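You operate a simulated robot arm through the tools that you are given. There is no shell and no other tool.

You run a simulated robot arm. Do the job below in one go: nothing can be reset, and whatever is moved stays where it is left.

TASK
Grind a scoop of coffee beans; cup of grounds on the blue tile.
Fine: brass lid on before grinding; nearly all ground; drawer shut, scoop back. Set down upright: small brass scoop.

Only the result counts: the job must be done as asked and must still hold three seconds after the hand-in. Knocking over, shifting, dropping, spilling or breaking anything else fails it. Lids that push on must go on centred and level and be pressed home; caps that screw on are set level and turned clockwise until they are tight.

THE ROBOT
A 7-joint arm with a two-finger parallel gripper, fixed in place. Base frame: the origin is on the floor under the middle of its stand, x ahead of it, y to its left, z up. Readings come in cm, rad, newtons and seconds.
With the tool pointing down near the work surface it reaches from about 30 to 68 cm from the base axis. Its first joint turns from -1.152 to 1.152 rad. Payload 1.57 kg.
The TCP is the grasp point between the finger pads, 3 cm short of the fingertips. In the tool frame z runs along the fingers and y along their closing line. The gripper opens to 11 cm. The fingers are 2.4 cm wide and 1.2 cm thick; the gripper's body (4.8 by 11.2 cm) begins 7.8 cm behind the TCP.
Orientation is that of the tool frame in the base frame, as a unit quaternion [x, y, z, w]. With the fingers straight down and closing along the base's y, the tool's x points along the base's -x, its y along +y and its z along -z.

THE INTERFACE
- The arm moves only by the tool send_rows. Its argument "steps" is a list of rows, each a list of 7 numbers: the turn, a rotation vector about the base's x, y, z in units of 8 degrees (1.0 is 8 degrees), then the shift along the base's x, y, z in units of 25 mm (1.0 is 25 mm), then the opening, from 0 (shut) to 1 (fully open). In form: [[ax, ay, az, x, y, z, jaw], ...]. A call has 1 to 20 rows; each row shifts and turns the commanded pose from where the row before left it. A call with a number of a shift or a turn outside -1 to 1 is refused whole. Rows are played at 5 a second. More than 5 cm and 0.15 rad between two rows, or a gripper value outside its range, and nothing of the call is played. A pose out of reach is approached as far as the arm can. The call stops where the force on the tool passes 40 N (or 10 N more than at its start, if that is more) or the arm is blocked; 0.2 s more then pass. Each finger travels about 10.8 cm/s and halts on what it meets, pressing with about 43 N; the grip force reading is that of the motor and also rises with nothing between the fingers. The clock runs only during rows and for 0.2 s after the last one: add rows that do not move to give the fingers time. It gives the time, the measured TCP pose, the force on the tool (base axes), the opening and the grip force at its end, in the units of the frame above (readings bear some noise), with the torque about the TCP (base axes, N m) and any sound that the robot's microphone picked up.
- Cameras (640 x 400 px; columns grow to the right, rows downward): "scene" is fixed at [16.87, -39.04, 142.25]; the picture's right is [0.77, -0.64, 0.00], its down [-0.25, -0.30, -0.92] and it looks along [0.59, 0.71, -0.39] (base axes); focal length 220 px, centre (320, 200). "wrist" rides on the gripper at [7, 1.6, -14.1] in the tool frame; the picture's right is [-0.23, 0.97, 0.00], its down [-0.86, -0.20, -0.48] and it looks along [-0.47, -0.11, 0.88] (tool axes); focal length 222 px, centre (320, 200). There is no depth. A picture from a camera that has moved, and an enlarged one, comes with that camera's place and axes in the base frame and with its lens.
- snapshot(camera): a new picture of that camera. It takes no simulated time.
- zoom(camera, box): a new picture of the part [left, top, right, bottom] of that camera's present view, enlarged. It takes no simulated time.
- close_job(): hands the job in; it is judged then, once.

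Nothing tells you positions but the pictures and the camera data. Unless the task says otherwise, let go and move clear before handing in.

The tools are called after "Emit:" as name(argument=value, ...) on one line, values as JSON. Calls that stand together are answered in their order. send_rows: Moves the arm, as the interface text tells. Its arguments: {"type":"object","properties":{"steps":{"type":"array","items":{"type":"array","items":{"type":"number"}}}},"required":["steps"]} The other tools are called the same way: snapshot (camera) takes a picture; zoom (camera, box) takes an enlarged picture of a part of a camera's view; close_job () hands the job in.

At the start:

```text
t: 0.0
ee_pos: [29.89, -20.3, 131.84]
tool_rot: [-0.001, 1.0, 0.0, 0.0]
wrist_force: [-0.4, -0.5, -0.8]
wrist_torque: [0.02, 0.04, -0.01]
opening: 11.0
grip_force: 0.0
```

scene: 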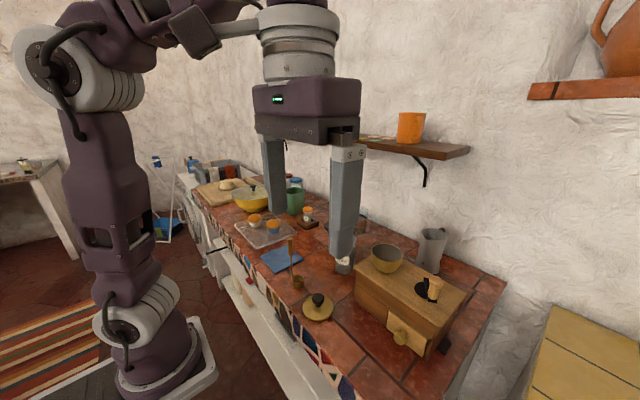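
wrist: 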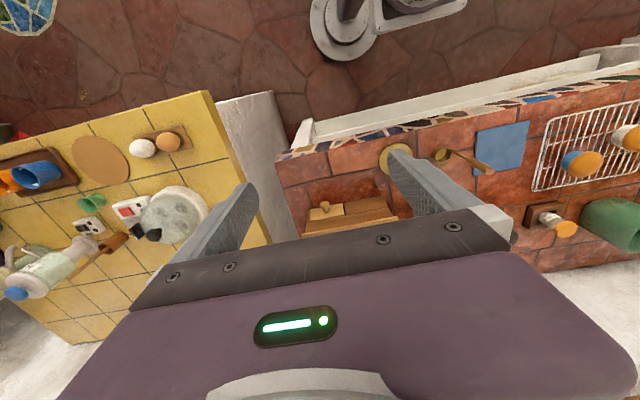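

I see a worktop with a wooden box mill with a brass bowl hopper and a drawer, a brass lid, a brass scoop with an upright handle, a blue tile, and other items. I'll zoom in to identify everything.

Emit:
zoom(camera="scene", box=[330, 220, 510, 370])

Emit:
zoom(camera="scene", box=[220, 170, 380, 330])

Emit:
zoom(camera="wrist", box=[270, 90, 640, 280])

Emit:
zoom(camera="wrist", box=[0, 90, 280, 320])

```text
2.67 times, centred on (420, 295) of scene
camera zoom: at [16.87, -39.04, 142.25], right [0.77, -0.64, 0.0], down [-0.25, -0.3, -0.92], along [0.59, 0.71, -0.39], focal length 586 px, centre (53, -53)
```

zoom: 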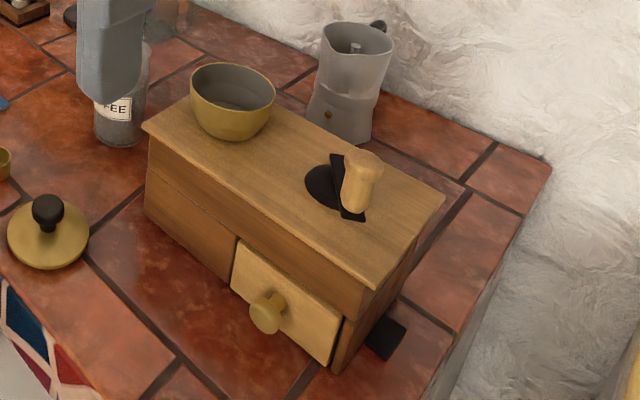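

```text
2.50 times, centred on (300, 250) of scene
camera zoom: at [16.87, -39.04, 142.25], right [0.77, -0.64, 0.0], down [-0.25, -0.3, -0.92], along [0.59, 0.71, -0.39], focal length 550 px, centre (370, 75)
```

zoom: 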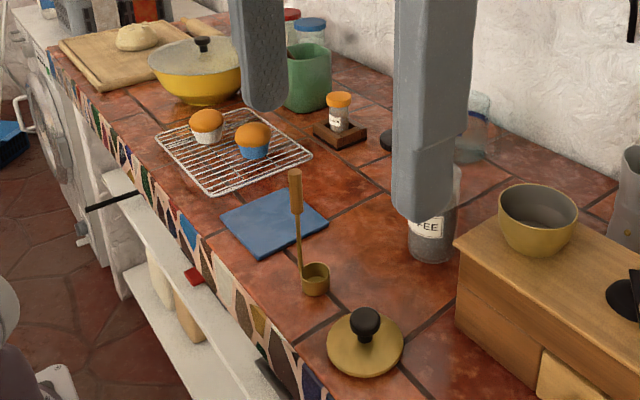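

```text
1.73 times, centred on (455, 185) of wrist
camera zoom: at [22.96, -18.64, 145.91], right [0.23, 0.97, 0.0], down [0.86, -0.2, 0.48], along [0.47, -0.11, -0.88], focal length 384 px, centre (86, 226)
```

zoom: 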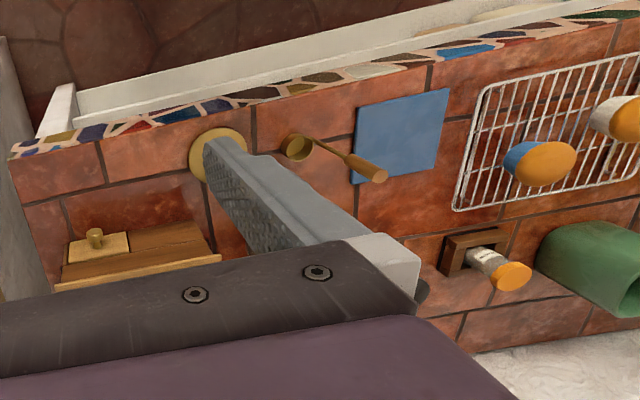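

```text
1.74 times, centred on (140, 205) of wrist
camera zoom: at [22.96, -18.64, 145.91], right [0.23, 0.97, 0.0], down [0.86, -0.2, 0.48], along [0.47, -0.11, -0.88], focal length 386 px, centre (633, 191)
```

zoom: 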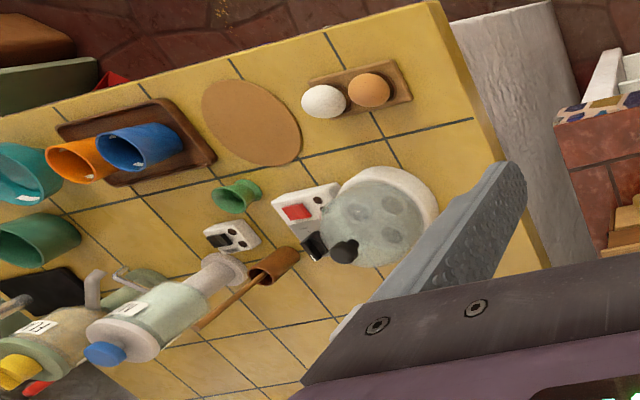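

The counter is at about z=88 and the blue tile sits near (49.5, 24). The mill is at roughly x 56–71, y −30 to −6. I'll move the gripper out of the scene camera's way for a clearer look.

Emit:
send_rows(steps=[[0, 0, 0, 0.5, 1, 0, 1], [0, 0, 0, 0.5, 1, 0, 1], [0, 0, 0, 0.5, 1, 0, 1], [0, 0, 0, 0.5, 1, 0, 1], [0, 0, 0, 0, 1, 0, 1], [0, 0, 0, 0, 1, 0, 1], [0, 0, 0, 0, 1, 0, 1], [0, 0, 0, 0, 1, 0, 1], [0, 0, 0, 0, 1, 0, 1], [0, 0, 0, 0, 1, 0, 1], [0, 0, 0, 0, 1, 0, 1], [0, 0, 0, 0, 1, 0, 1], [0, 0, 0, 0, 1, 0, 1], [0, 0, 0, 0, 1, 0, 1]])

Emit:
snapshot(camera="scene")

Emit:
snapshot(camera="wrist")

```text
t: 3.0
ee_pos: [35.04, 14.9, 131.82]
tool_rot: [0.0, 1.0, 0.0, 0.0]
wrist_force: [0.7, 0.1, 0.3]
wrist_torque: [-0.01, 0.0, -0.02]
opening: 11.0
grip_force: 0.1
```

```text
taken
```

scene: 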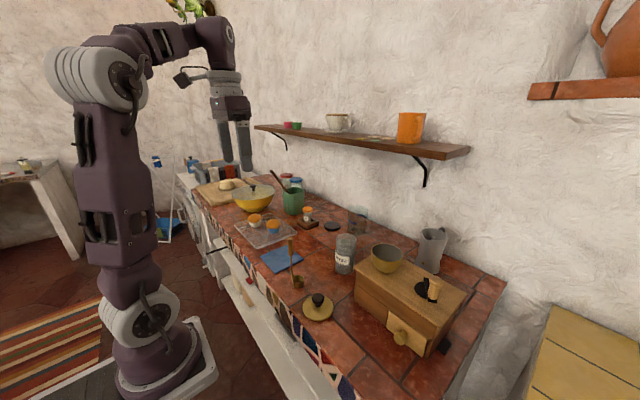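

```text
taken
camera wrist: at [28.04, 16.41, 145.99], right [0.23, 0.97, 0.0], down [0.86, -0.2, 0.48], along [0.47, -0.11, -0.88], focal length 222 px, centre (320, 200)
```

wrist: 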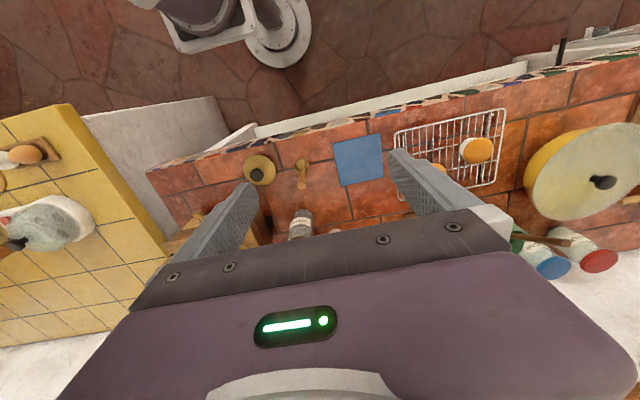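

Emit:
zoom(camera="scene", box=[300, 200, 400, 330])

Emit:
zoom(camera="scene", box=[350, 220, 480, 310])

Emit:
zoom(camera="scene", box=[360, 290, 490, 380])

Emit:
zoom(camera="scene", box=[240, 220, 340, 330])

Emit:
zoom(camera="wrist", box=[220, 120, 400, 250])

```text
3.08 times, centred on (350, 265) of scene
camera zoom: at [16.87, -39.04, 142.25], right [0.77, -0.64, 0.0], down [-0.25, -0.3, -0.92], along [0.59, 0.71, -0.39], focal length 677 px, centre (228, 0)
```

zoom: 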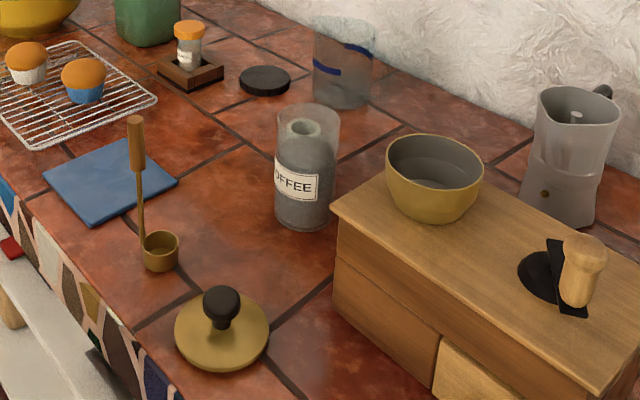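

```text
4.44 times, centred on (415, 265) of scene
camera zoom: at [16.87, -39.04, 142.25], right [0.77, -0.64, 0.0], down [-0.25, -0.3, -0.92], along [0.59, 0.71, -0.39], focal length 977 px, centre (-102, -89)
```

zoom: 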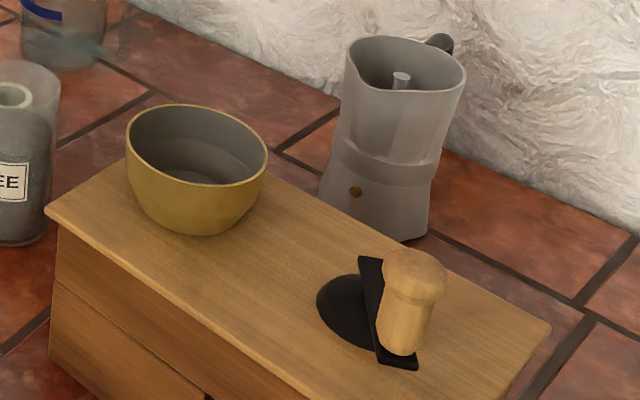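

```text
4.44 times, centred on (425, 335) of scene
camera zoom: at [16.87, -39.04, 142.25], right [0.77, -0.64, 0.0], down [-0.25, -0.3, -0.92], along [0.59, 0.71, -0.39], focal length 977 px, centre (-147, -400)
```

zoom: 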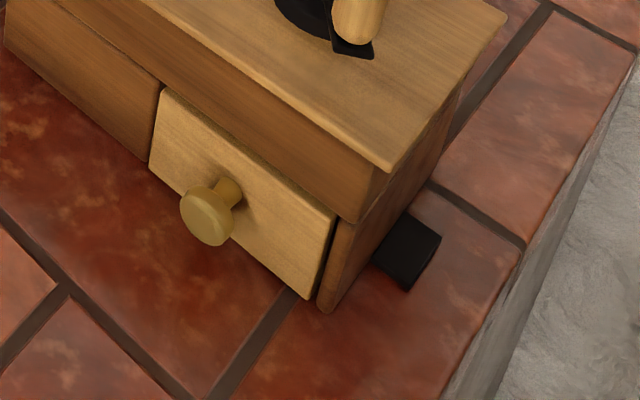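

```text
3.64 times, centred on (290, 275) of scene
camera zoom: at [16.87, -39.04, 142.25], right [0.77, -0.64, 0.0], down [-0.25, -0.3, -0.92], along [0.59, 0.71, -0.39], focal length 800 px, centre (429, -73)
```

zoom: 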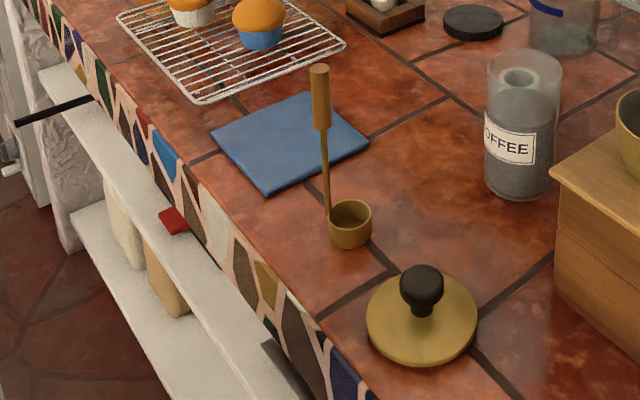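

```text
3.08 times, centred on (310, 185) of wrist
camera zoom: at [28.04, 16.41, 145.99], right [0.23, 0.97, 0.0], down [0.86, -0.2, 0.48], along [0.47, -0.11, -0.88], focal length 684 px, centre (351, 246)
```

zoom: 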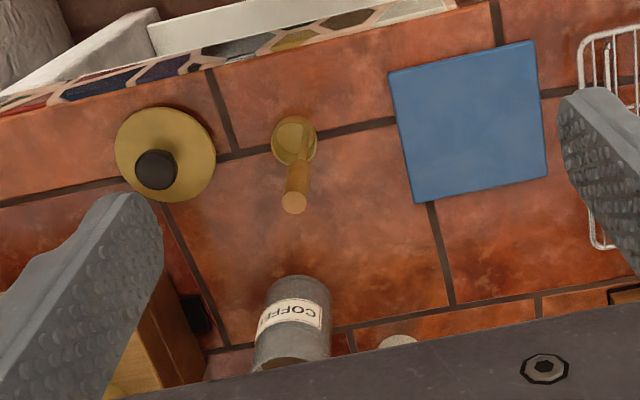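

The jar labelled COFFEE stands near (64, 4), the scoop near (46, 8), the lid near (46, −3), the hopper near (65, −12) and the crank near (64, −23). I'll bring the wrist camera over the jar and hopper for a closer look.

Emit:
send_rows(steps=[[0, 0, 0, 0.5, -1, -0.3, 1], [0, 0, 0, 0.5, -1, -0.3, 1], [0, 0, 0, 1, -1, -0.3, 1], [0, 0, 0, 1, -1, -0.3, 1], [0, 0, 0, 1, -1, -0.3, 1], [0, 0, 0, 1, -1, -0.3, 1], [0, 0, 0, 1, 0, -0.3, 1], [0, 0, 0, 1, 0, -0.3, 1]])

Emit:
snapshot(camera="wrist")

Emit:
snapshot(camera="scene")

```text
t: 4.8
ee_pos: [52.56, -0.29, 125.78]
tool_rot: [-0.002, 1.0, 0.0, 0.0]
wrist_force: [0.1, 0.4, 0.9]
wrist_torque: [0.0, 0.03, -0.03]
opening: 11.0
grip_force: 0.1
```

```text
taken
camera wrist: at [45.6, 1.35, 139.9], right [0.23, 0.97, 0.0], down [0.86, -0.2, 0.48], along [0.47, -0.11, -0.88], focal length 222 px, centre (320, 200)
```

wrist: 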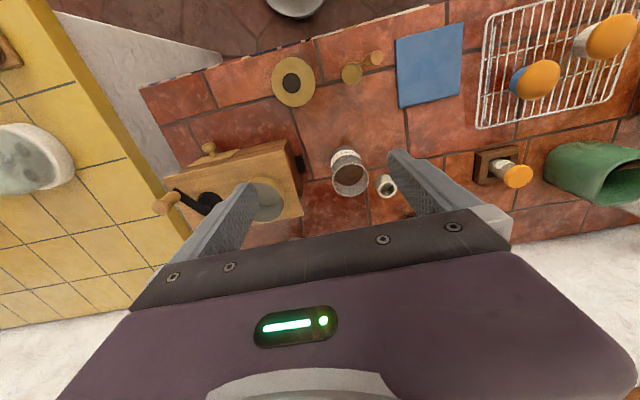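

```text
taken
```

scene: 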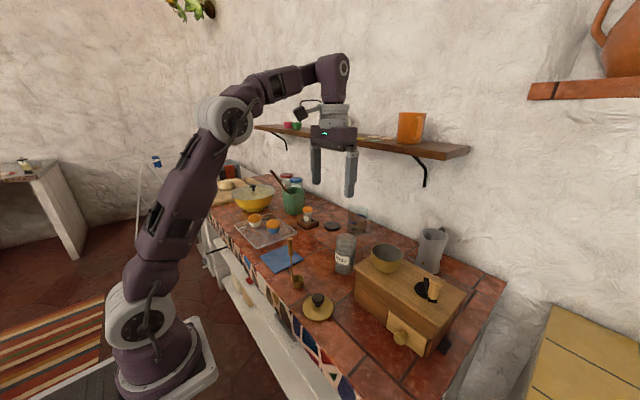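

Emit:
zoom(camera="wrist", box=[300, 130, 430, 220])

Emit:
zoom(camera="wrist", box=[140, 130, 310, 250])

Emit:
zoom(camera="wrist", box=[240, 30, 480, 130])

```text
4.44 times, centred on (365, 175) of wrist
camera zoom: at [45.6, 1.35, 139.9], right [0.23, 0.97, 0.0], down [0.86, -0.2, 0.48], along [0.47, -0.11, -0.88], focal length 987 px, centre (120, 311)
```

zoom: 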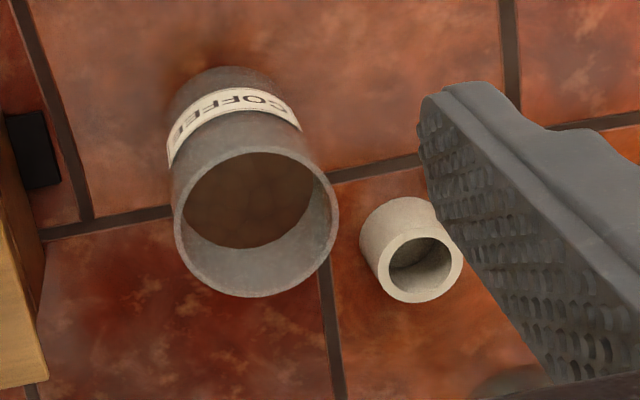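

```text
3.33 times, centred on (225, 190) of wrist
camera zoom: at [45.6, 1.35, 139.9], right [0.23, 0.97, 0.0], down [0.86, -0.2, 0.48], along [0.47, -0.11, -0.88], focal length 740 px, centre (637, 233)
```

zoom: 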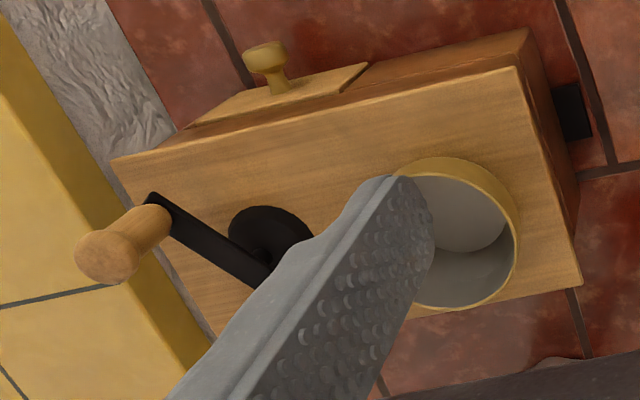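

```text
2.67 times, centred on (360, 80) of wrist
camera zoom: at [45.6, 1.35, 139.9], right [0.23, 0.97, 0.0], down [0.86, -0.2, 0.48], along [0.47, -0.11, -0.88], focal length 592 px, centre (213, 520)
```

zoom: 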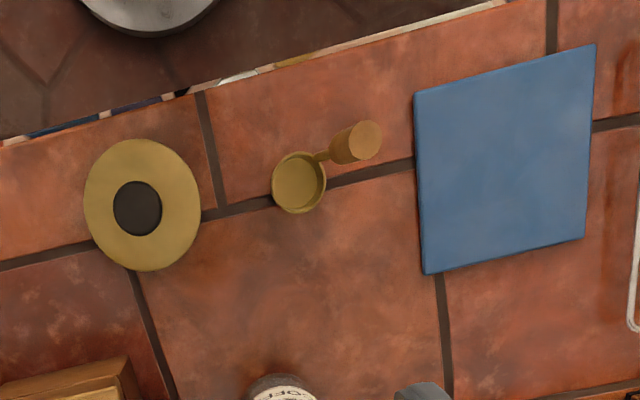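

The jar is open with beans inside, and a small ceramic cup stands behind it. The mill has a crank with an upright wooden knob. I'll look closer at the mill, crank and drawer.

Emit:
send_rows(steps=[[0, 0, 0, -0.5, -1, 0, 1], [0, 0, 0, -0.5, -1, 0, 1], [0, 0, 0, -0.5, -1, 0, 1], [0, 0, 0, -0.5, -1, 0, 1], [0, 0, 0, 0, -1, 0, 1], [0, 0, 0, 0, -1, 0, 1], [0, 0, 0, 0, -1, 0, 1], [0, 0, 0, 0, -1, -0.6, 1], [0, 0, 0, 0, -1, -0.6, 1], [0, 0, 0, 0, -0.6, -0.6, 1]])

Emit:
snapshot(camera="wrist")

```text
t: 7.0
ee_pos: [47.57, -24.13, 121.33]
tool_rot: [-0.001, 1.0, 0.0, 0.0]
wrist_force: [0.7, -0.4, 0.3]
wrist_torque: [0.01, -0.01, 0.04]
opening: 11.0
grip_force: 0.1
```

```text
taken
camera wrist: at [40.56, -22.63, 135.37], right [0.23, 0.97, 0.0], down [0.86, -0.2, 0.48], along [0.47, -0.11, -0.88], focal length 222 px, centre (320, 200)
```

wrist: 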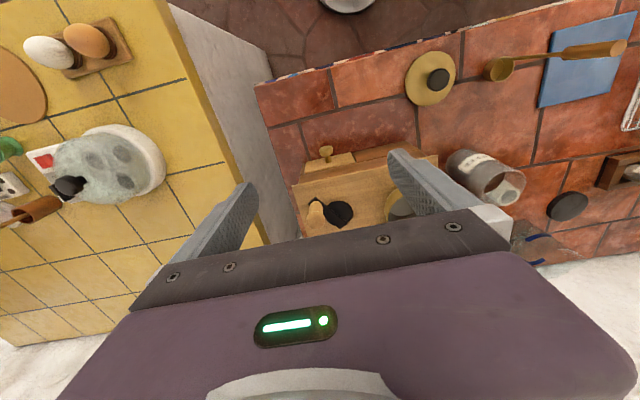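

Emit:
zoom(camera="wrist", box=[270, 130, 450, 250])

Emit:
zoom(camera="wrist", box=[390, 30, 560, 140])

```text
3.33 times, centred on (360, 190) of wrist
camera zoom: at [40.56, -22.63, 135.37], right [0.23, 0.97, 0.0], down [0.86, -0.2, 0.48], along [0.47, -0.11, -0.88], focal length 740 px, centre (187, 233)
```

zoom: 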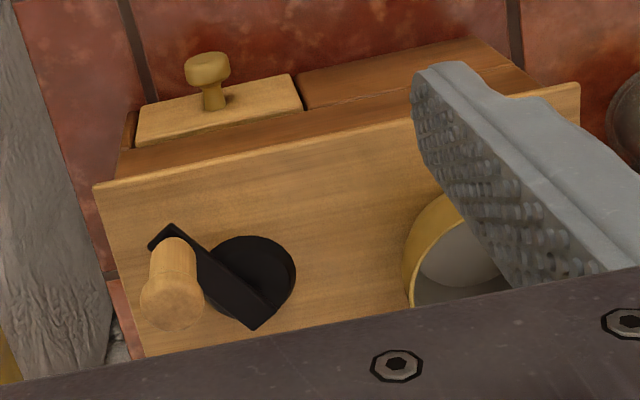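

```text
3.64 times, centred on (475, 85) of wrist
camera zoom: at [40.56, -22.63, 135.37], right [0.23, 0.97, 0.0], down [0.86, -0.2, 0.48], along [0.47, -0.11, -0.88], focal length 808 px, centre (-244, 618)
```

zoom: 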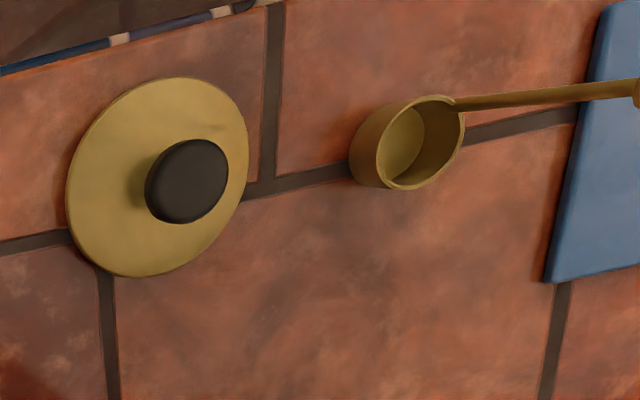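

Triangulating gives crank pivot ≈ (61.5, −24.7, 102), crank knob ≈ (57.4, −27.8, 104–109), hopper ≈ (61.5, −12.6, rim 106) and drawer knob ≈ (52.8, −24.4, 93). I want to know what's in the drawer before grinding, so I'll tilt slightly and approach its knob.

Emit:
send_rows(steps=[[0, -1, 0, 0, 0, 0, 0.55], [0, -1, 0, 0, 0, -1, 0.55], [0, 0, 0, 0, 0, -1, 0.55], [0, 0, 0, 0, 0, -1, 0.55], [0, 0, 0, 0, 0, -1, 0.55], [0, 0, 0, 0, 0, -1, 0.55]])

Emit:
snapshot(camera="wrist")

Emit:
snapshot(camera="scene")

```text
t: 8.4
ee_pos: [47.38, -24.37, 108.78]
tool_rot: [-0.001, 0.99, 0.0, 0.139]
wrist_force: [0.2, -0.4, 0.0]
wrist_torque: [0.0, 0.03, 0.01]
opening: 6.03
grip_force: 0.0
```

```text
taken
camera wrist: at [36.83, -22.72, 120.42], right [0.22, 0.97, 0.06], down [0.69, -0.2, 0.7], along [0.69, -0.11, -0.72], focal length 222 px, centre (320, 200)
```

wrist: 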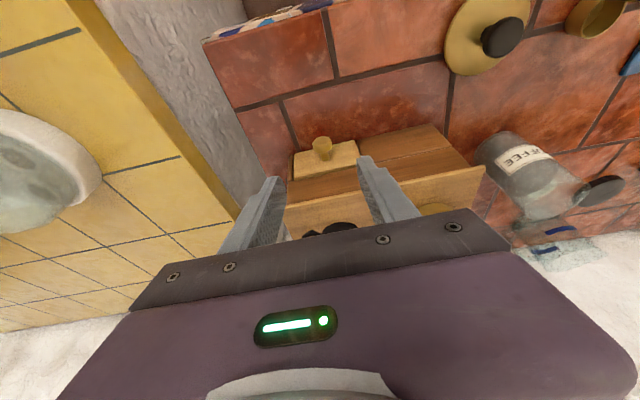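

```text
taken
```

scene: 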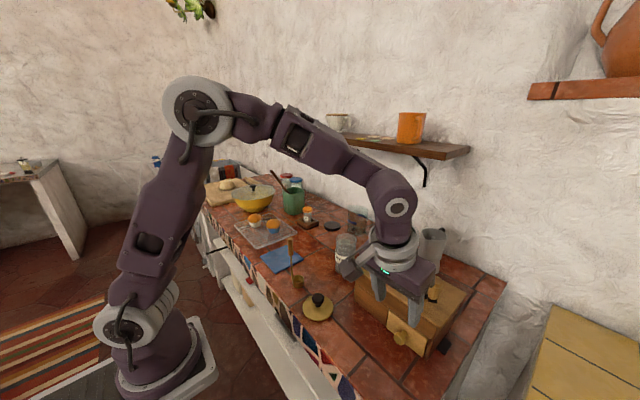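

Emit:
zoom(camera="wrist", box=[270, 110, 500, 240])

Emit:
zoom(camera="wrist", box=[430, 0, 640, 150])

```text
2.78 times, centred on (385, 175) of wrist
camera zoom: at [36.83, -22.72, 120.42], right [0.22, 0.97, 0.06], down [0.69, -0.2, 0.7], along [0.69, -0.11, -0.72], focal length 618 px, centre (139, 270)
```

zoom: 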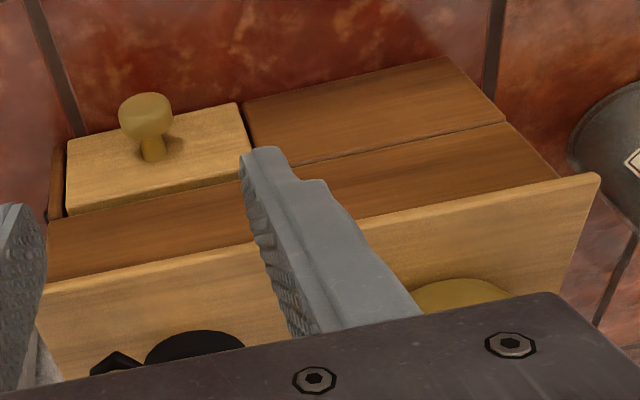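

```text
2.67 times, centred on (535, 75) of wrist
camera zoom: at [36.83, -22.72, 120.42], right [0.22, 0.97, 0.06], down [0.69, -0.2, 0.7], along [0.69, -0.11, -0.72], focal length 592 px, centre (-253, 533)
```

zoom: 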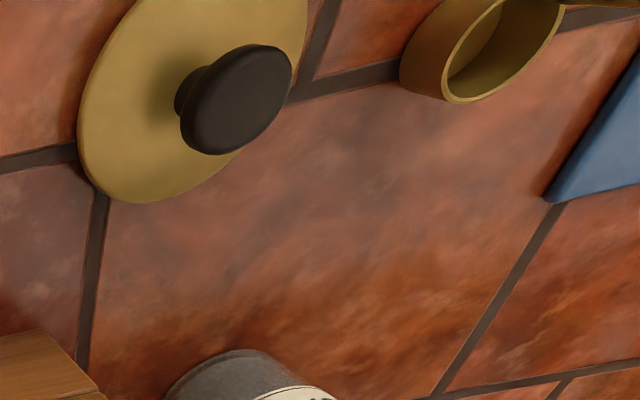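

The drawer knob is confirmed near (52.9, −24.3, 93). I'll descend around it.

Emit:
send_rows(steps=[[0, 0, 0, 0.3, 0, -0.9, 0.5], [0, 0, 0, 0.3, 0, -0.9, 0.5], [0, 0, 0, 0.3, 0, -0.9, 0.5], [0, 0, 0, 0.3, 0, -0.9, 0.5], [0, 0, 0, 0.3, 0, -0.9, 0.5], [0, 0, 0, 0.3, 0, -0.9, 0.5], [0, 0, 0, 0.2, 0, -0.8, 0.5], [0, 0, 0, 0, 0, 0, 0.5]])

Emit:
snapshot(camera="wrist")

Emit:
zoom(camera="scene", box=[330, 230, 490, 370])

```text
t: 10.2
ee_pos: [52.35, -24.46, 93.3]
tool_rot: [-0.001, 0.99, 0.001, 0.139]
wrist_force: [-10.0, 3.7, 21.3]
wrist_torque: [0.31, 0.39, 0.16]
opening: 5.51
grip_force: 0.2
```

```text
taken
camera wrist: at [41.88, -22.81, 104.86], right [0.22, 0.97, 0.06], down [0.69, -0.2, 0.7], along [0.69, -0.11, -0.72], focal length 222 px, centre (320, 200)
```

wrist: 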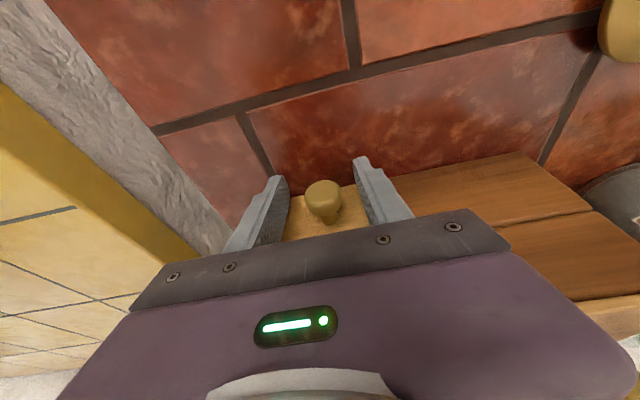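

```text
2.86 times, centred on (410, 300) of scene
camera zoom: at [16.8, -39.01, 142.27], right [0.77, -0.64, 0.0], down [-0.25, -0.3, -0.92], along [0.59, 0.71, -0.39], focal length 628 px, centre (63, -86)
```

zoom: 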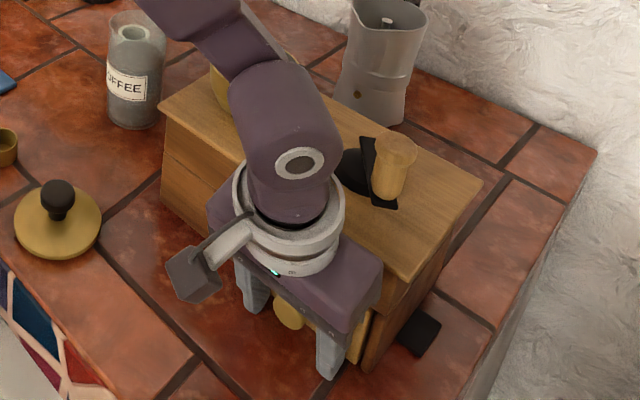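

The force reading shows the fingertips touched the counter, so its surface is at z≈90.1. I'll rise 0.8 cm and then close on the knob.

Emit:
send_rows(steps=[[0, 0, 0, 0, 0, 0.35, 0.5], [0, 0, 0, 0.05, 0, 0, 0.5]])

Emit:
snapshot(camera="wrist")

```text
t: 10.8
ee_pos: [52.5, -24.36, 94.03]
tool_rot: [-0.001, 0.99, 0.0, 0.14]
wrist_force: [0.7, 0.4, 0.2]
wrist_torque: [0.01, 0.03, 0.02]
opening: 5.49
grip_force: 0.1
```

```text
taken
camera wrist: at [42.0, -22.72, 105.7], right [0.22, 0.97, 0.06], down [0.69, -0.2, 0.7], along [0.69, -0.11, -0.72], focal length 222 px, centre (320, 200)
```

wrist: 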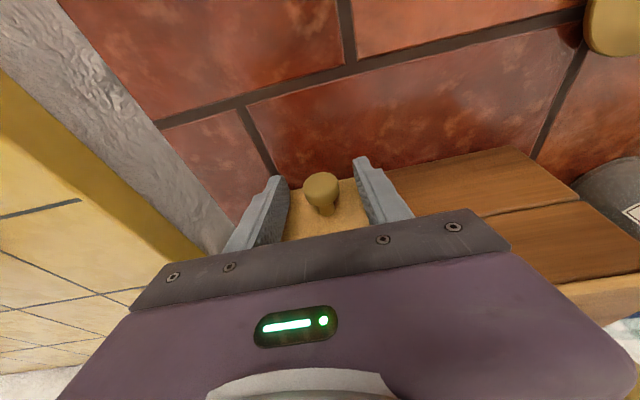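

Emit:
send_rows(steps=[[0, 0, 0, 0, 0, 0, 0.1], [0, 0, 0, 0, 0, 0, 0.1], [0, 0, 0, 0, 0, 0, 0.1]])

Emit:
snapshot(camera="wrist")

```text
t: 11.6
ee_pos: [52.57, -24.06, 94.0]
tool_rot: [-0.001, 0.99, 0.001, 0.139]
wrist_force: [-0.9, 12.4, 2.2]
wrist_torque: [0.07, -0.01, 0.06]
opening: 2.55
grip_force: 36.4
```

```text
taken
camera wrist: at [42.0, -22.62, 105.7], right [0.22, 0.97, 0.06], down [0.69, -0.2, 0.7], along [0.69, -0.11, -0.72], focal length 222 px, centre (320, 200)
```

wrist: 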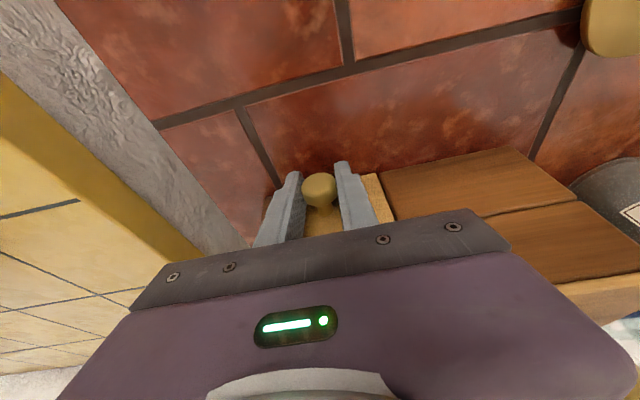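

Emit:
send_rows(steps=[[0, 0, 0, 0, 0.1, 0, 0.1], [0, 0, 0, -0.4, 0, 0, 0.1], [0, 0, 0, -0.4, 0, 0, 0.1], [0, 0, 0, -0.4, 0, 0, 0.1], [0, 0, 0, -0.4, 0, 0, 0.1], [0, 0, 0, -0.4, 0, 0, 0.1], [0, 0, 0, -0.4, 0, 0, 0.1]])

Emit:
snapshot(camera="wrist")

Emit:
zoom(camera="scene", box=[330, 230, 490, 370])

```text
t: 13.2
ee_pos: [46.47, -24.09, 94.09]
tool_rot: [0.0, 0.99, -0.001, 0.139]
wrist_force: [-0.3, -22.5, -24.3]
wrist_torque: [-0.06, 0.18, -0.2]
opening: 2.56
grip_force: 36.8
```

```text
taken
camera wrist: at [35.87, -22.56, 105.71], right [0.22, 0.97, 0.06], down [0.69, -0.2, 0.7], along [0.69, -0.11, -0.72], focal length 222 px, centre (320, 200)
```

wrist: 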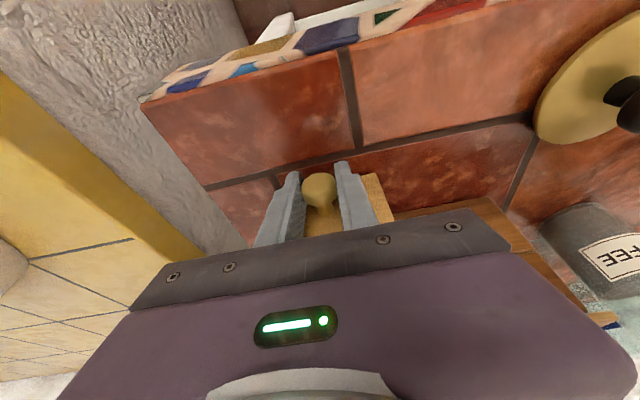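

```text
2.86 times, centred on (410, 300) of scene
camera zoom: at [16.91, -39.11, 142.22], right [0.77, -0.64, 0.0], down [-0.25, -0.3, -0.92], along [0.59, 0.71, -0.39], focal length 628 px, centre (63, -86)
```

zoom: 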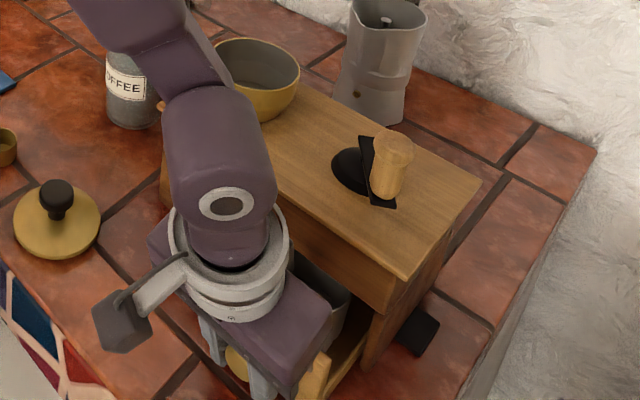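

The drawer slid out 6 cm and there is something grey in it. I'll release the knob, rise, and look inside.

Emit:
send_rows(steps=[[0, 0, 0, 0, 0, 0, 0.3], [0, 0, 0, 0, 0, 0, 0.5], [0, 0, 0, 0, 0, 0.8, 0.5], [0, 0, 0, -0.3, 0, 1, 0.5], [0, 0, 0, -0.3, 0, 1, 0.5], [0, 0, 0, -0.3, 0, 1, 0.5], [0, 0, 0, -0.3, 0, 1, 0.5], [0, 0, 0, -0.3, 0, 1, 0.5], [0, 0, 0, -0.3, 0, 1, 1]])

Emit:
snapshot(camera="wrist")

Emit:
zoom(camera="scene", box=[330, 230, 490, 370])

```text
t: 15.2
ee_pos: [42.06, -23.74, 111.3]
tool_rot: [0.0, 0.99, 0.0, 0.139]
wrist_force: [0.8, 0.0, -0.1]
wrist_torque: [-0.02, -0.01, 0.01]
opening: 10.99
grip_force: 0.1
```

```text
taken
camera wrist: at [31.48, -22.23, 122.83], right [0.22, 0.97, 0.06], down [0.69, -0.2, 0.7], along [0.69, -0.11, -0.72], focal length 222 px, centre (320, 200)
```

wrist: 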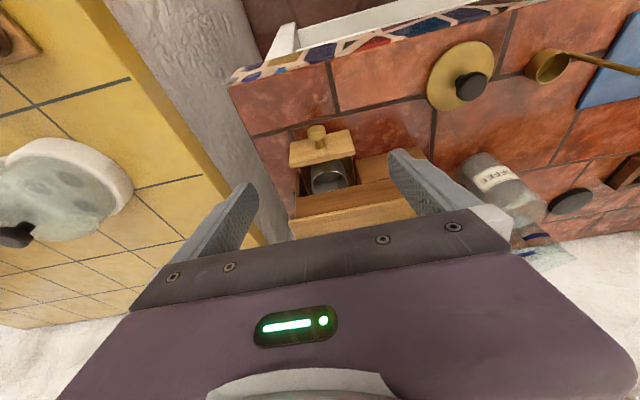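

```text
2.86 times, centred on (410, 300) of scene
camera zoom: at [16.87, -39.04, 142.25], right [0.77, -0.64, 0.0], down [-0.25, -0.3, -0.92], along [0.59, 0.71, -0.39], focal length 628 px, centre (63, -86)
```

zoom: 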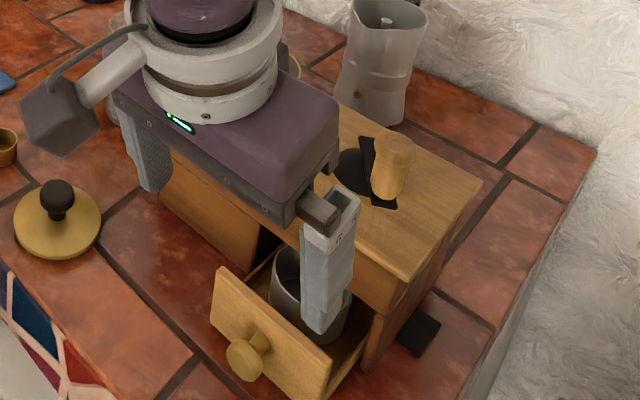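

Emit:
zoom(camera="wrist", box=[270, 110, 400, 210])

Emit:
zoom(camera="wrist", box=[410, 20, 640, 160])

```text
4.00 times, centred on (335, 160) of wrist
camera zoom: at [31.48, -22.23, 122.83], right [0.22, 0.97, 0.06], down [0.69, -0.2, 0.7], along [0.69, -0.11, -0.72], focal length 888 px, centre (260, 360)
```

zoom: 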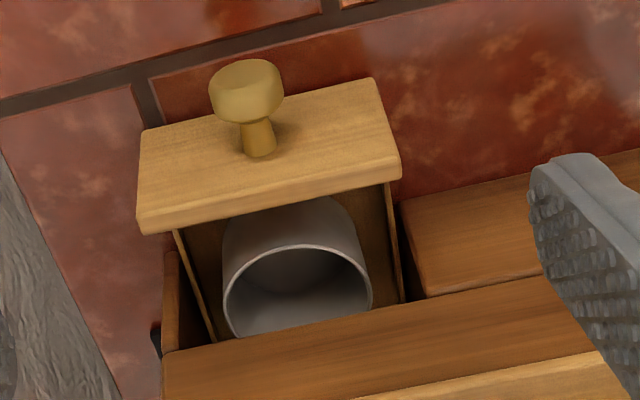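

```text
2.78 times, centred on (525, 90) of wrist
camera zoom: at [31.48, -22.23, 122.83], right [0.22, 0.97, 0.06], down [0.69, -0.2, 0.7], along [0.69, -0.11, -0.72], focal length 618 px, centre (-250, 506)
```

zoom: 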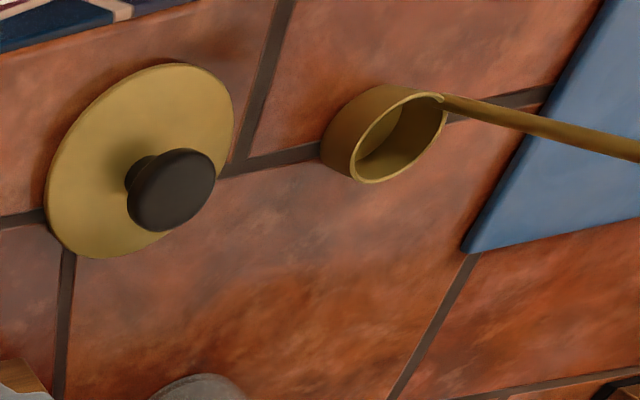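

The drawer holds a grey metal cup, so that is what catches the grounds. I'll push the drawer shut again using closed fingers against its knob.

Emit:
send_rows(steps=[[0, 0, 0, 0, -0.14, -0.9, 0], [0, 0, 0, 0, 0, -1, 0], [0, 0, 0, 0, 0, -1, 0], [0, 0, 0, 0, 0, -1, 0], [0, 0, 0, 0, 0, -1, 0], [0, 0, 0, 0, 0, -1, 0], [0, 0, 0, 0, 0, -0.8, 0], [0, 0, 0, 0, 0, 0, 0]])

Emit:
snapshot(camera="wrist")

```text
t: 17.0
ee_pos: [42.05, -24.21, 94.32]
tool_rot: [0.001, 0.99, 0.0, 0.138]
wrist_force: [1.1, -0.5, -0.2]
wrist_torque: [0.02, 0.04, 0.01]
opening: 0.0
grip_force: 20.7
```

```text
taken
camera wrist: at [31.47, -22.64, 106.05], right [0.22, 0.97, 0.06], down [0.69, -0.2, 0.7], along [0.69, -0.11, -0.72], focal length 222 px, centre (320, 200)
```

wrist: 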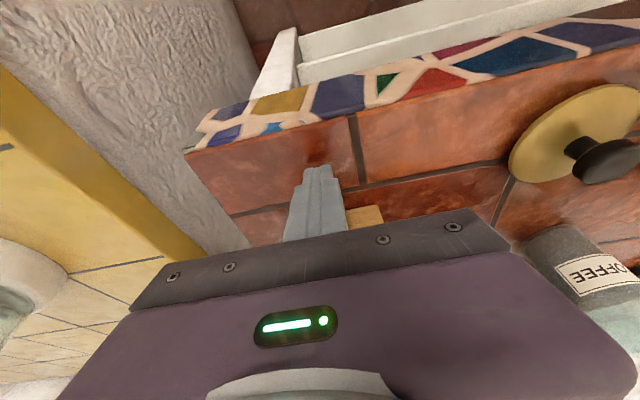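

Emit:
send_rows(steps=[[0, 0, 0, 0.4, 0, 0, 0], [0, 0, 0, 0.4, 0, 0, 0], [0, 0, 0, 0.4, 0, 0, 0], [0, 0, 0, 0.3, 0, 0, 0], [0, 0, 0, 0.3, 0, 0, 0], [0, 0, 0, 0.3, 0, 0, 0], [0, 0, 0, 0.3, 0, 0, 0], [0, 0, 0, 0.3, 0, 0, 0], [0, 0, 0, 0.3, 0, 0, 0], [0, 0, 0, 0.2, 0, 0, 0]])

Emit:
snapshot(camera="wrist")

Emit:
zoom(camera="scene", box=[330, 230, 490, 370])

```text
t: 19.2
ee_pos: [49.92, -24.47, 94.43]
tool_rot: [-0.001, 0.99, 0.001, 0.139]
wrist_force: [-0.3, 0.1, -1.0]
wrist_torque: [-0.01, 0.02, 0.01]
opening: 0.0
grip_force: 20.7
```

```text
taken
camera wrist: at [39.41, -22.78, 106.07], right [0.22, 0.97, 0.06], down [0.69, -0.2, 0.7], along [0.69, -0.11, -0.72], focal length 222 px, centre (320, 200)
```

wrist: 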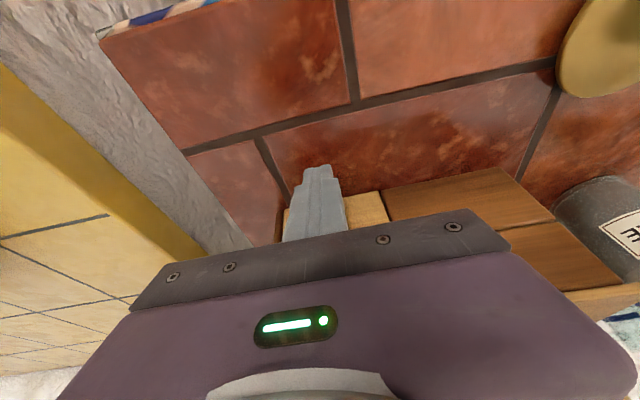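

```text
2.86 times, centred on (410, 300) of scene
camera zoom: at [16.87, -39.04, 142.25], right [0.77, -0.64, 0.0], down [-0.25, -0.3, -0.92], along [0.59, 0.71, -0.39], focal length 628 px, centre (63, -86)
```

zoom: 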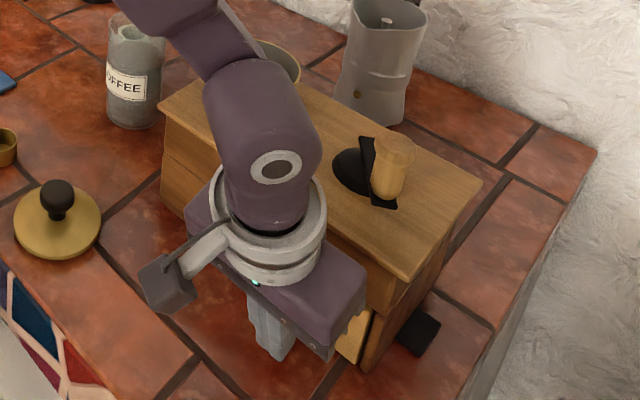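

Emit:
send_rows(steps=[[0, 0, 0, 0.1, 0, 0, 0], [0, 0, 0, 0.1, 0, 0, 0], [0, 0, 0, 0.1, 0, 0, 0], [0, 0, 0, 0.1, 0, 0, 0]])

Emit:
zoom(camera="scene", box=[370, 270, 450, 360])

```text
t: 20.1
ee_pos: [50.2, -24.38, 94.23]
tool_rot: [0.001, 0.991, 0.002, 0.132]
wrist_force: [-3.7, -0.6, -1.0]
wrist_torque: [-0.11, 0.07, -0.03]
opening: 0.0
grip_force: 21.4
stopped in row 4: the force on the tool passed its limit at 44 N (the readings are from after the stop); the commanded pose is now the measured one
```

```text
4.44 times, centred on (410, 315) of scene
camera zoom: at [16.86, -39.04, 142.25], right [0.77, -0.64, 0.0], down [-0.25, -0.3, -0.92], along [0.59, 0.71, -0.39], focal length 977 px, centre (-80, -311)
```

zoom: 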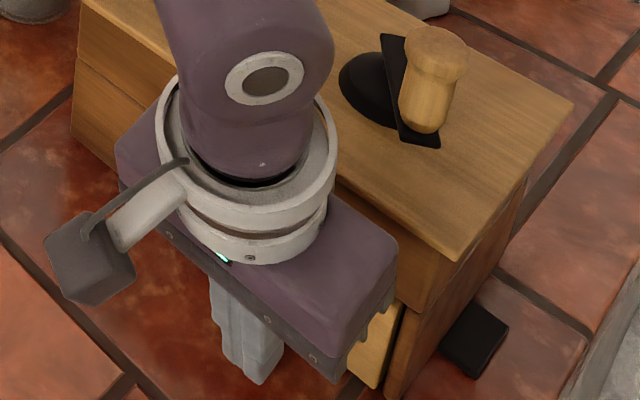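

The drawer is against its stop and shut. Next I'll back off, rise, and look closely at the scoop.

Emit:
send_rows(steps=[[0, 0, 0, -1, 0, 0, 0], [0, 0, 0, -1, 0, 0.3, 0.3], [0, 0, 0, 0, 0, 1, 0.5], [0, 0.95, 0, 0, 0.3, 1, 0.5], [0, 0.95, 0, 0, 0.7, 1, 0.5], [0, 0, 0, 0, 1, 1, 0.5], [0, 0, 0, 0, 1, 1, 0.5], [0, 0, 0, -0.2, 1, 1, 0.5], [0, 0, 0, -0.2, 1, 1, 0.5], [0, 0, 0, -0.2, 1, 0.5, 0.5], [0, 0, 0, 0, 1, 0, 0.5], [0, 0, 0, 0, 1, 0, 0.5], [0, 0, 0, 0, 1, 0, 0.5], [0, 0, 0, 0, 1, 0, 0.5]])

Emit:
snapshot(camera="wrist")

Emit:
snapshot(camera="scene")

```text
t: 23.1
ee_pos: [43.67, 0.66, 113.66]
tool_rot: [0.001, 1.0, 0.001, 0.001]
wrist_force: [0.1, 0.4, -0.1]
wrist_torque: [-0.01, 0.01, -0.03]
opening: 5.48
grip_force: 0.1
```

```text
taken
camera wrist: at [36.82, 2.15, 127.83], right [0.23, 0.97, 0.0], down [0.85, -0.2, 0.48], along [0.47, -0.11, -0.88], focal length 222 px, centre (320, 200)
```

wrist: 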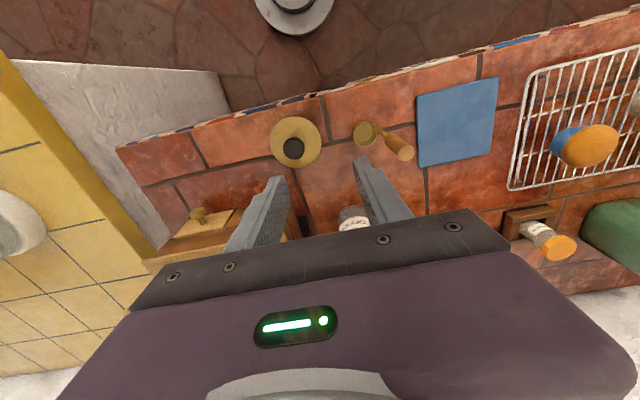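

```text
taken
```

scene: 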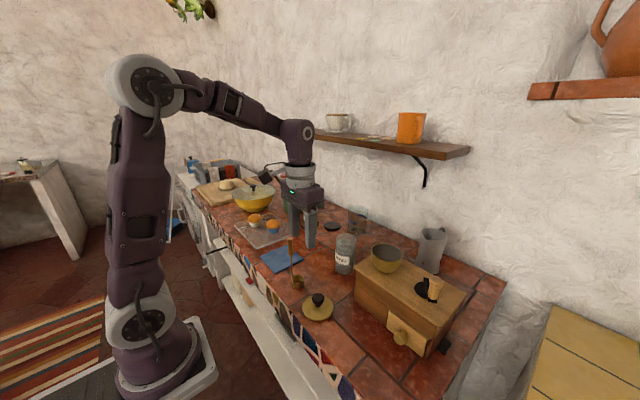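

Emit:
zoom(camera="wrist", box=[330, 100, 430, 180])

Emit:
zoom(camera="wrist", box=[250, 90, 350, 190])

Emit:
zoom(camera="scene", box=[270, 225, 340, 325])

Emit:
zoom(camera="scene", box=[350, 275, 450, 360])

```text
5.00 times, centred on (380, 140) of wrist
camera zoom: at [36.82, 2.15, 127.83], right [0.23, 0.97, 0.0], down [0.85, -0.2, 0.48], along [0.47, -0.11, -0.88], focal length 1111 px, centre (20, 500)
```

zoom: 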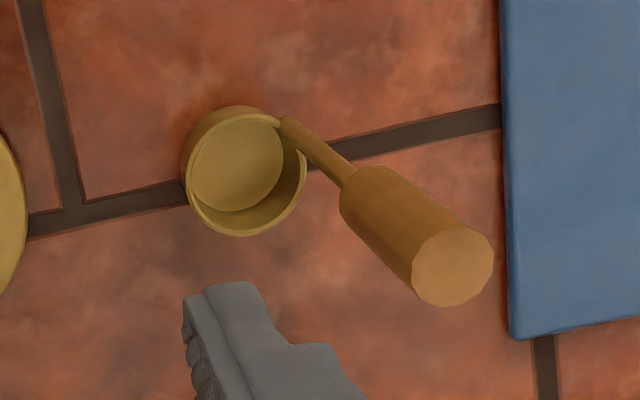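

```text
4.00 times, centred on (300, 140) of wrist
camera zoom: at [36.82, 2.15, 127.83], right [0.23, 0.97, 0.0], down [0.85, -0.2, 0.48], along [0.47, -0.11, -0.88], focal length 888 px, centre (400, 440)
```

zoom: 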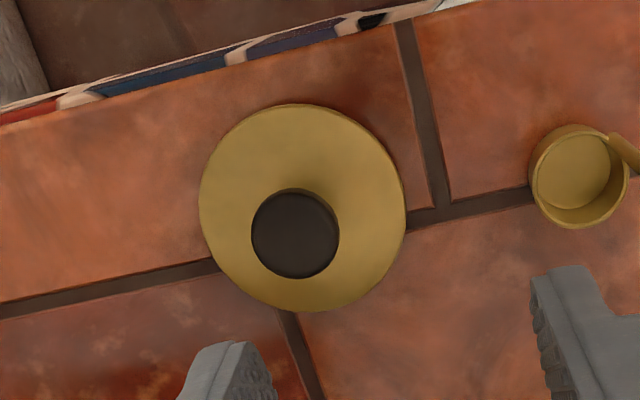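

```text
4.00 times, centred on (305, 275) of scene
camera zoom: at [16.87, -39.04, 142.25], right [0.77, -0.64, 0.0], down [-0.25, -0.3, -0.92], along [0.59, 0.71, -0.39], focal length 880 px, centre (380, -100)
```

zoom: 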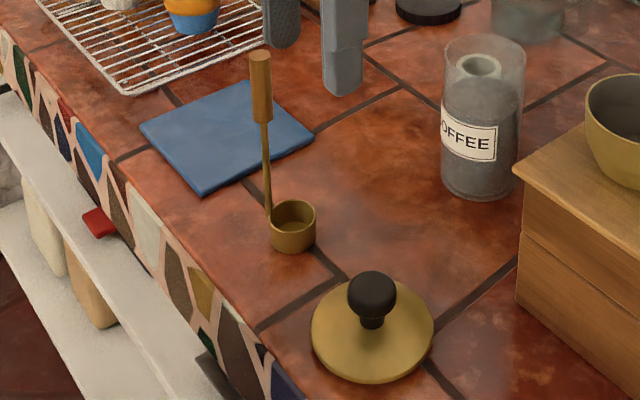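

```text
4.71 times, centred on (400, 318) of scene
camera zoom: at [16.87, -39.04, 142.25], right [0.77, -0.64, 0.0], down [-0.25, -0.3, -0.92], along [0.59, 0.71, -0.39], focal length 1035 px, centre (-56, -353)
```

zoom: 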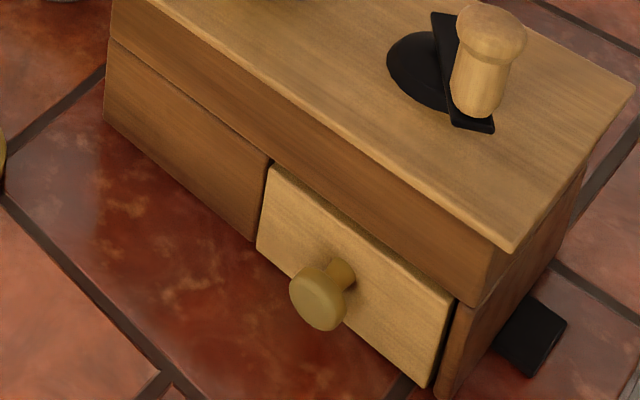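

Scoop measurements: cup centre ≈ (45.9, 7.0), rim z≈92.6, handle rod ≈ (45.0, 9.0), wooden grip z≈99–106. I'll test in free space whether the arm can hold the tool horizontally here, since I want to roll the scoop to pour.

Emit:
send_rows(steps=[[0, -1, 0, 0.2, -0.5, 0.5, 0.5], [0, -1, 0, 0.2, -0.5, 0.5, 0.5], [0, -1, 0, 0, -0.5, 0, 0.5], [0, -1, 0, 0, -0.5, 0, 0.5], [0, -1, 0, 0, 0, 0, 0.5], [0, -1, 0, 0, 0, 0, 0.5], [0, -1, 0, 0, 0, 0, 0.5], [0, -1, 0, 0, 0, 0, 0.5], [0, -1, 0, 0, 0, 0, 0.5], [0, 0, 0, 0, 0, 0, 0.5]])

Emit:
snapshot(camera="scene")

```text
t: 25.2
ee_pos: [45.53, -4.54, 119.98]
tool_rot: [0.002, 0.81, 0.002, 0.587]
wrist_force: [0.0, 0.2, 0.4]
wrist_torque: [0.0, 0.02, -0.04]
opening: 5.5
grip_force: 0.1
out of reach, approached as far as the arm can: row 8, 9
```

```text
taken
```

scene: 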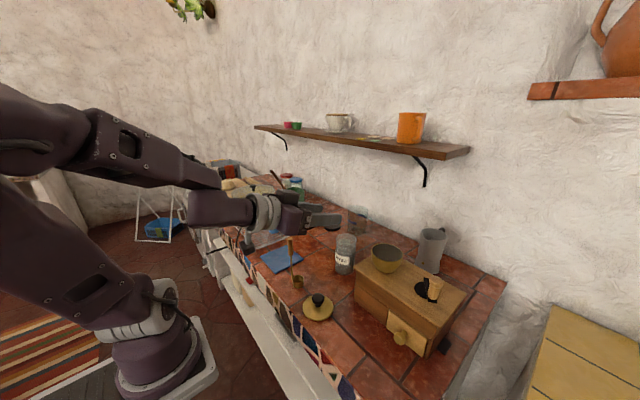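

The tilt limit near the scoop is about 65–70° from vertical, so I'll grasp the handle with the tool tilted about 56° forward, which still lets me roll the scoop for pouring. I'll move above the scoop in that attitude.

Emit:
send_rows(steps=[[0, 1, 0, 0, 0.5, 0, 0.4], [0, 1, 0, 0, 0.9, 0, 0.4], [0, 0, 0, 0, 0.9, 0, 0.4], [0, 0, 0, 0, 0.9, 0, 0.4], [0, 0, 0, 0, 0.9, 0, 0.4], [0, 0, 0, 0, 0.9, 0, 0.4], [0, 0, 0, 0, 0.4, 0, 0.4], [0, 0, 0, 0, 0, 0, 0.4]])

Emit:
snapshot(camera="wrist")

Emit:
zoom(camera="scene", box=[200, 180, 360, 320])

```text
t: 27.1
ee_pos: [45.16, 7.47, 121.82]
tool_rot: [-0.005, 0.861, 0.004, 0.509]
wrist_force: [0.4, 0.2, 0.5]
wrist_torque: [0.0, 0.01, 0.0]
opening: 4.41
grip_force: 0.1
out of reach, approached as far as the arm can: row 2, 3
```

```text
taken
camera wrist: at [29.45, 8.84, 122.44], right [0.1, 0.97, 0.2], down [-0.01, -0.2, 0.98], along [1.0, -0.1, -0.01], focal length 222 px, centre (320, 200)
```

wrist: 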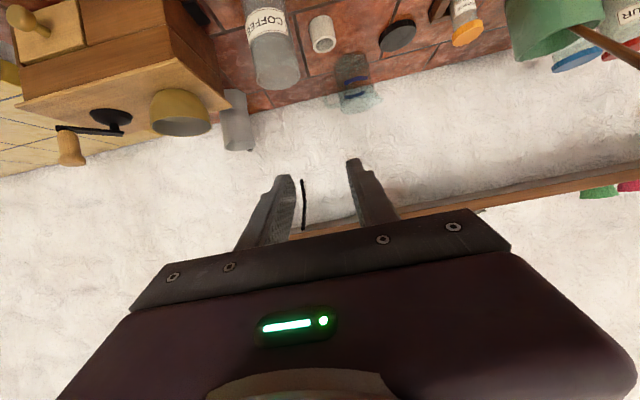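

```text
2.86 times, centred on (280, 250) of scene
camera zoom: at [16.87, -39.03, 142.25], right [0.77, -0.64, 0.0], down [-0.25, -0.3, -0.92], along [0.59, 0.71, -0.39], focal length 628 px, centre (434, 57)
```

zoom: 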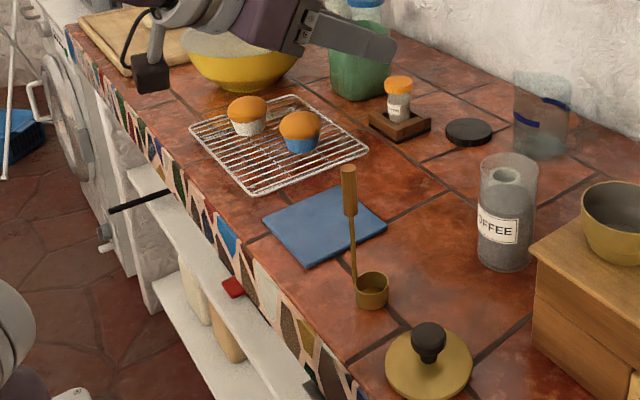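

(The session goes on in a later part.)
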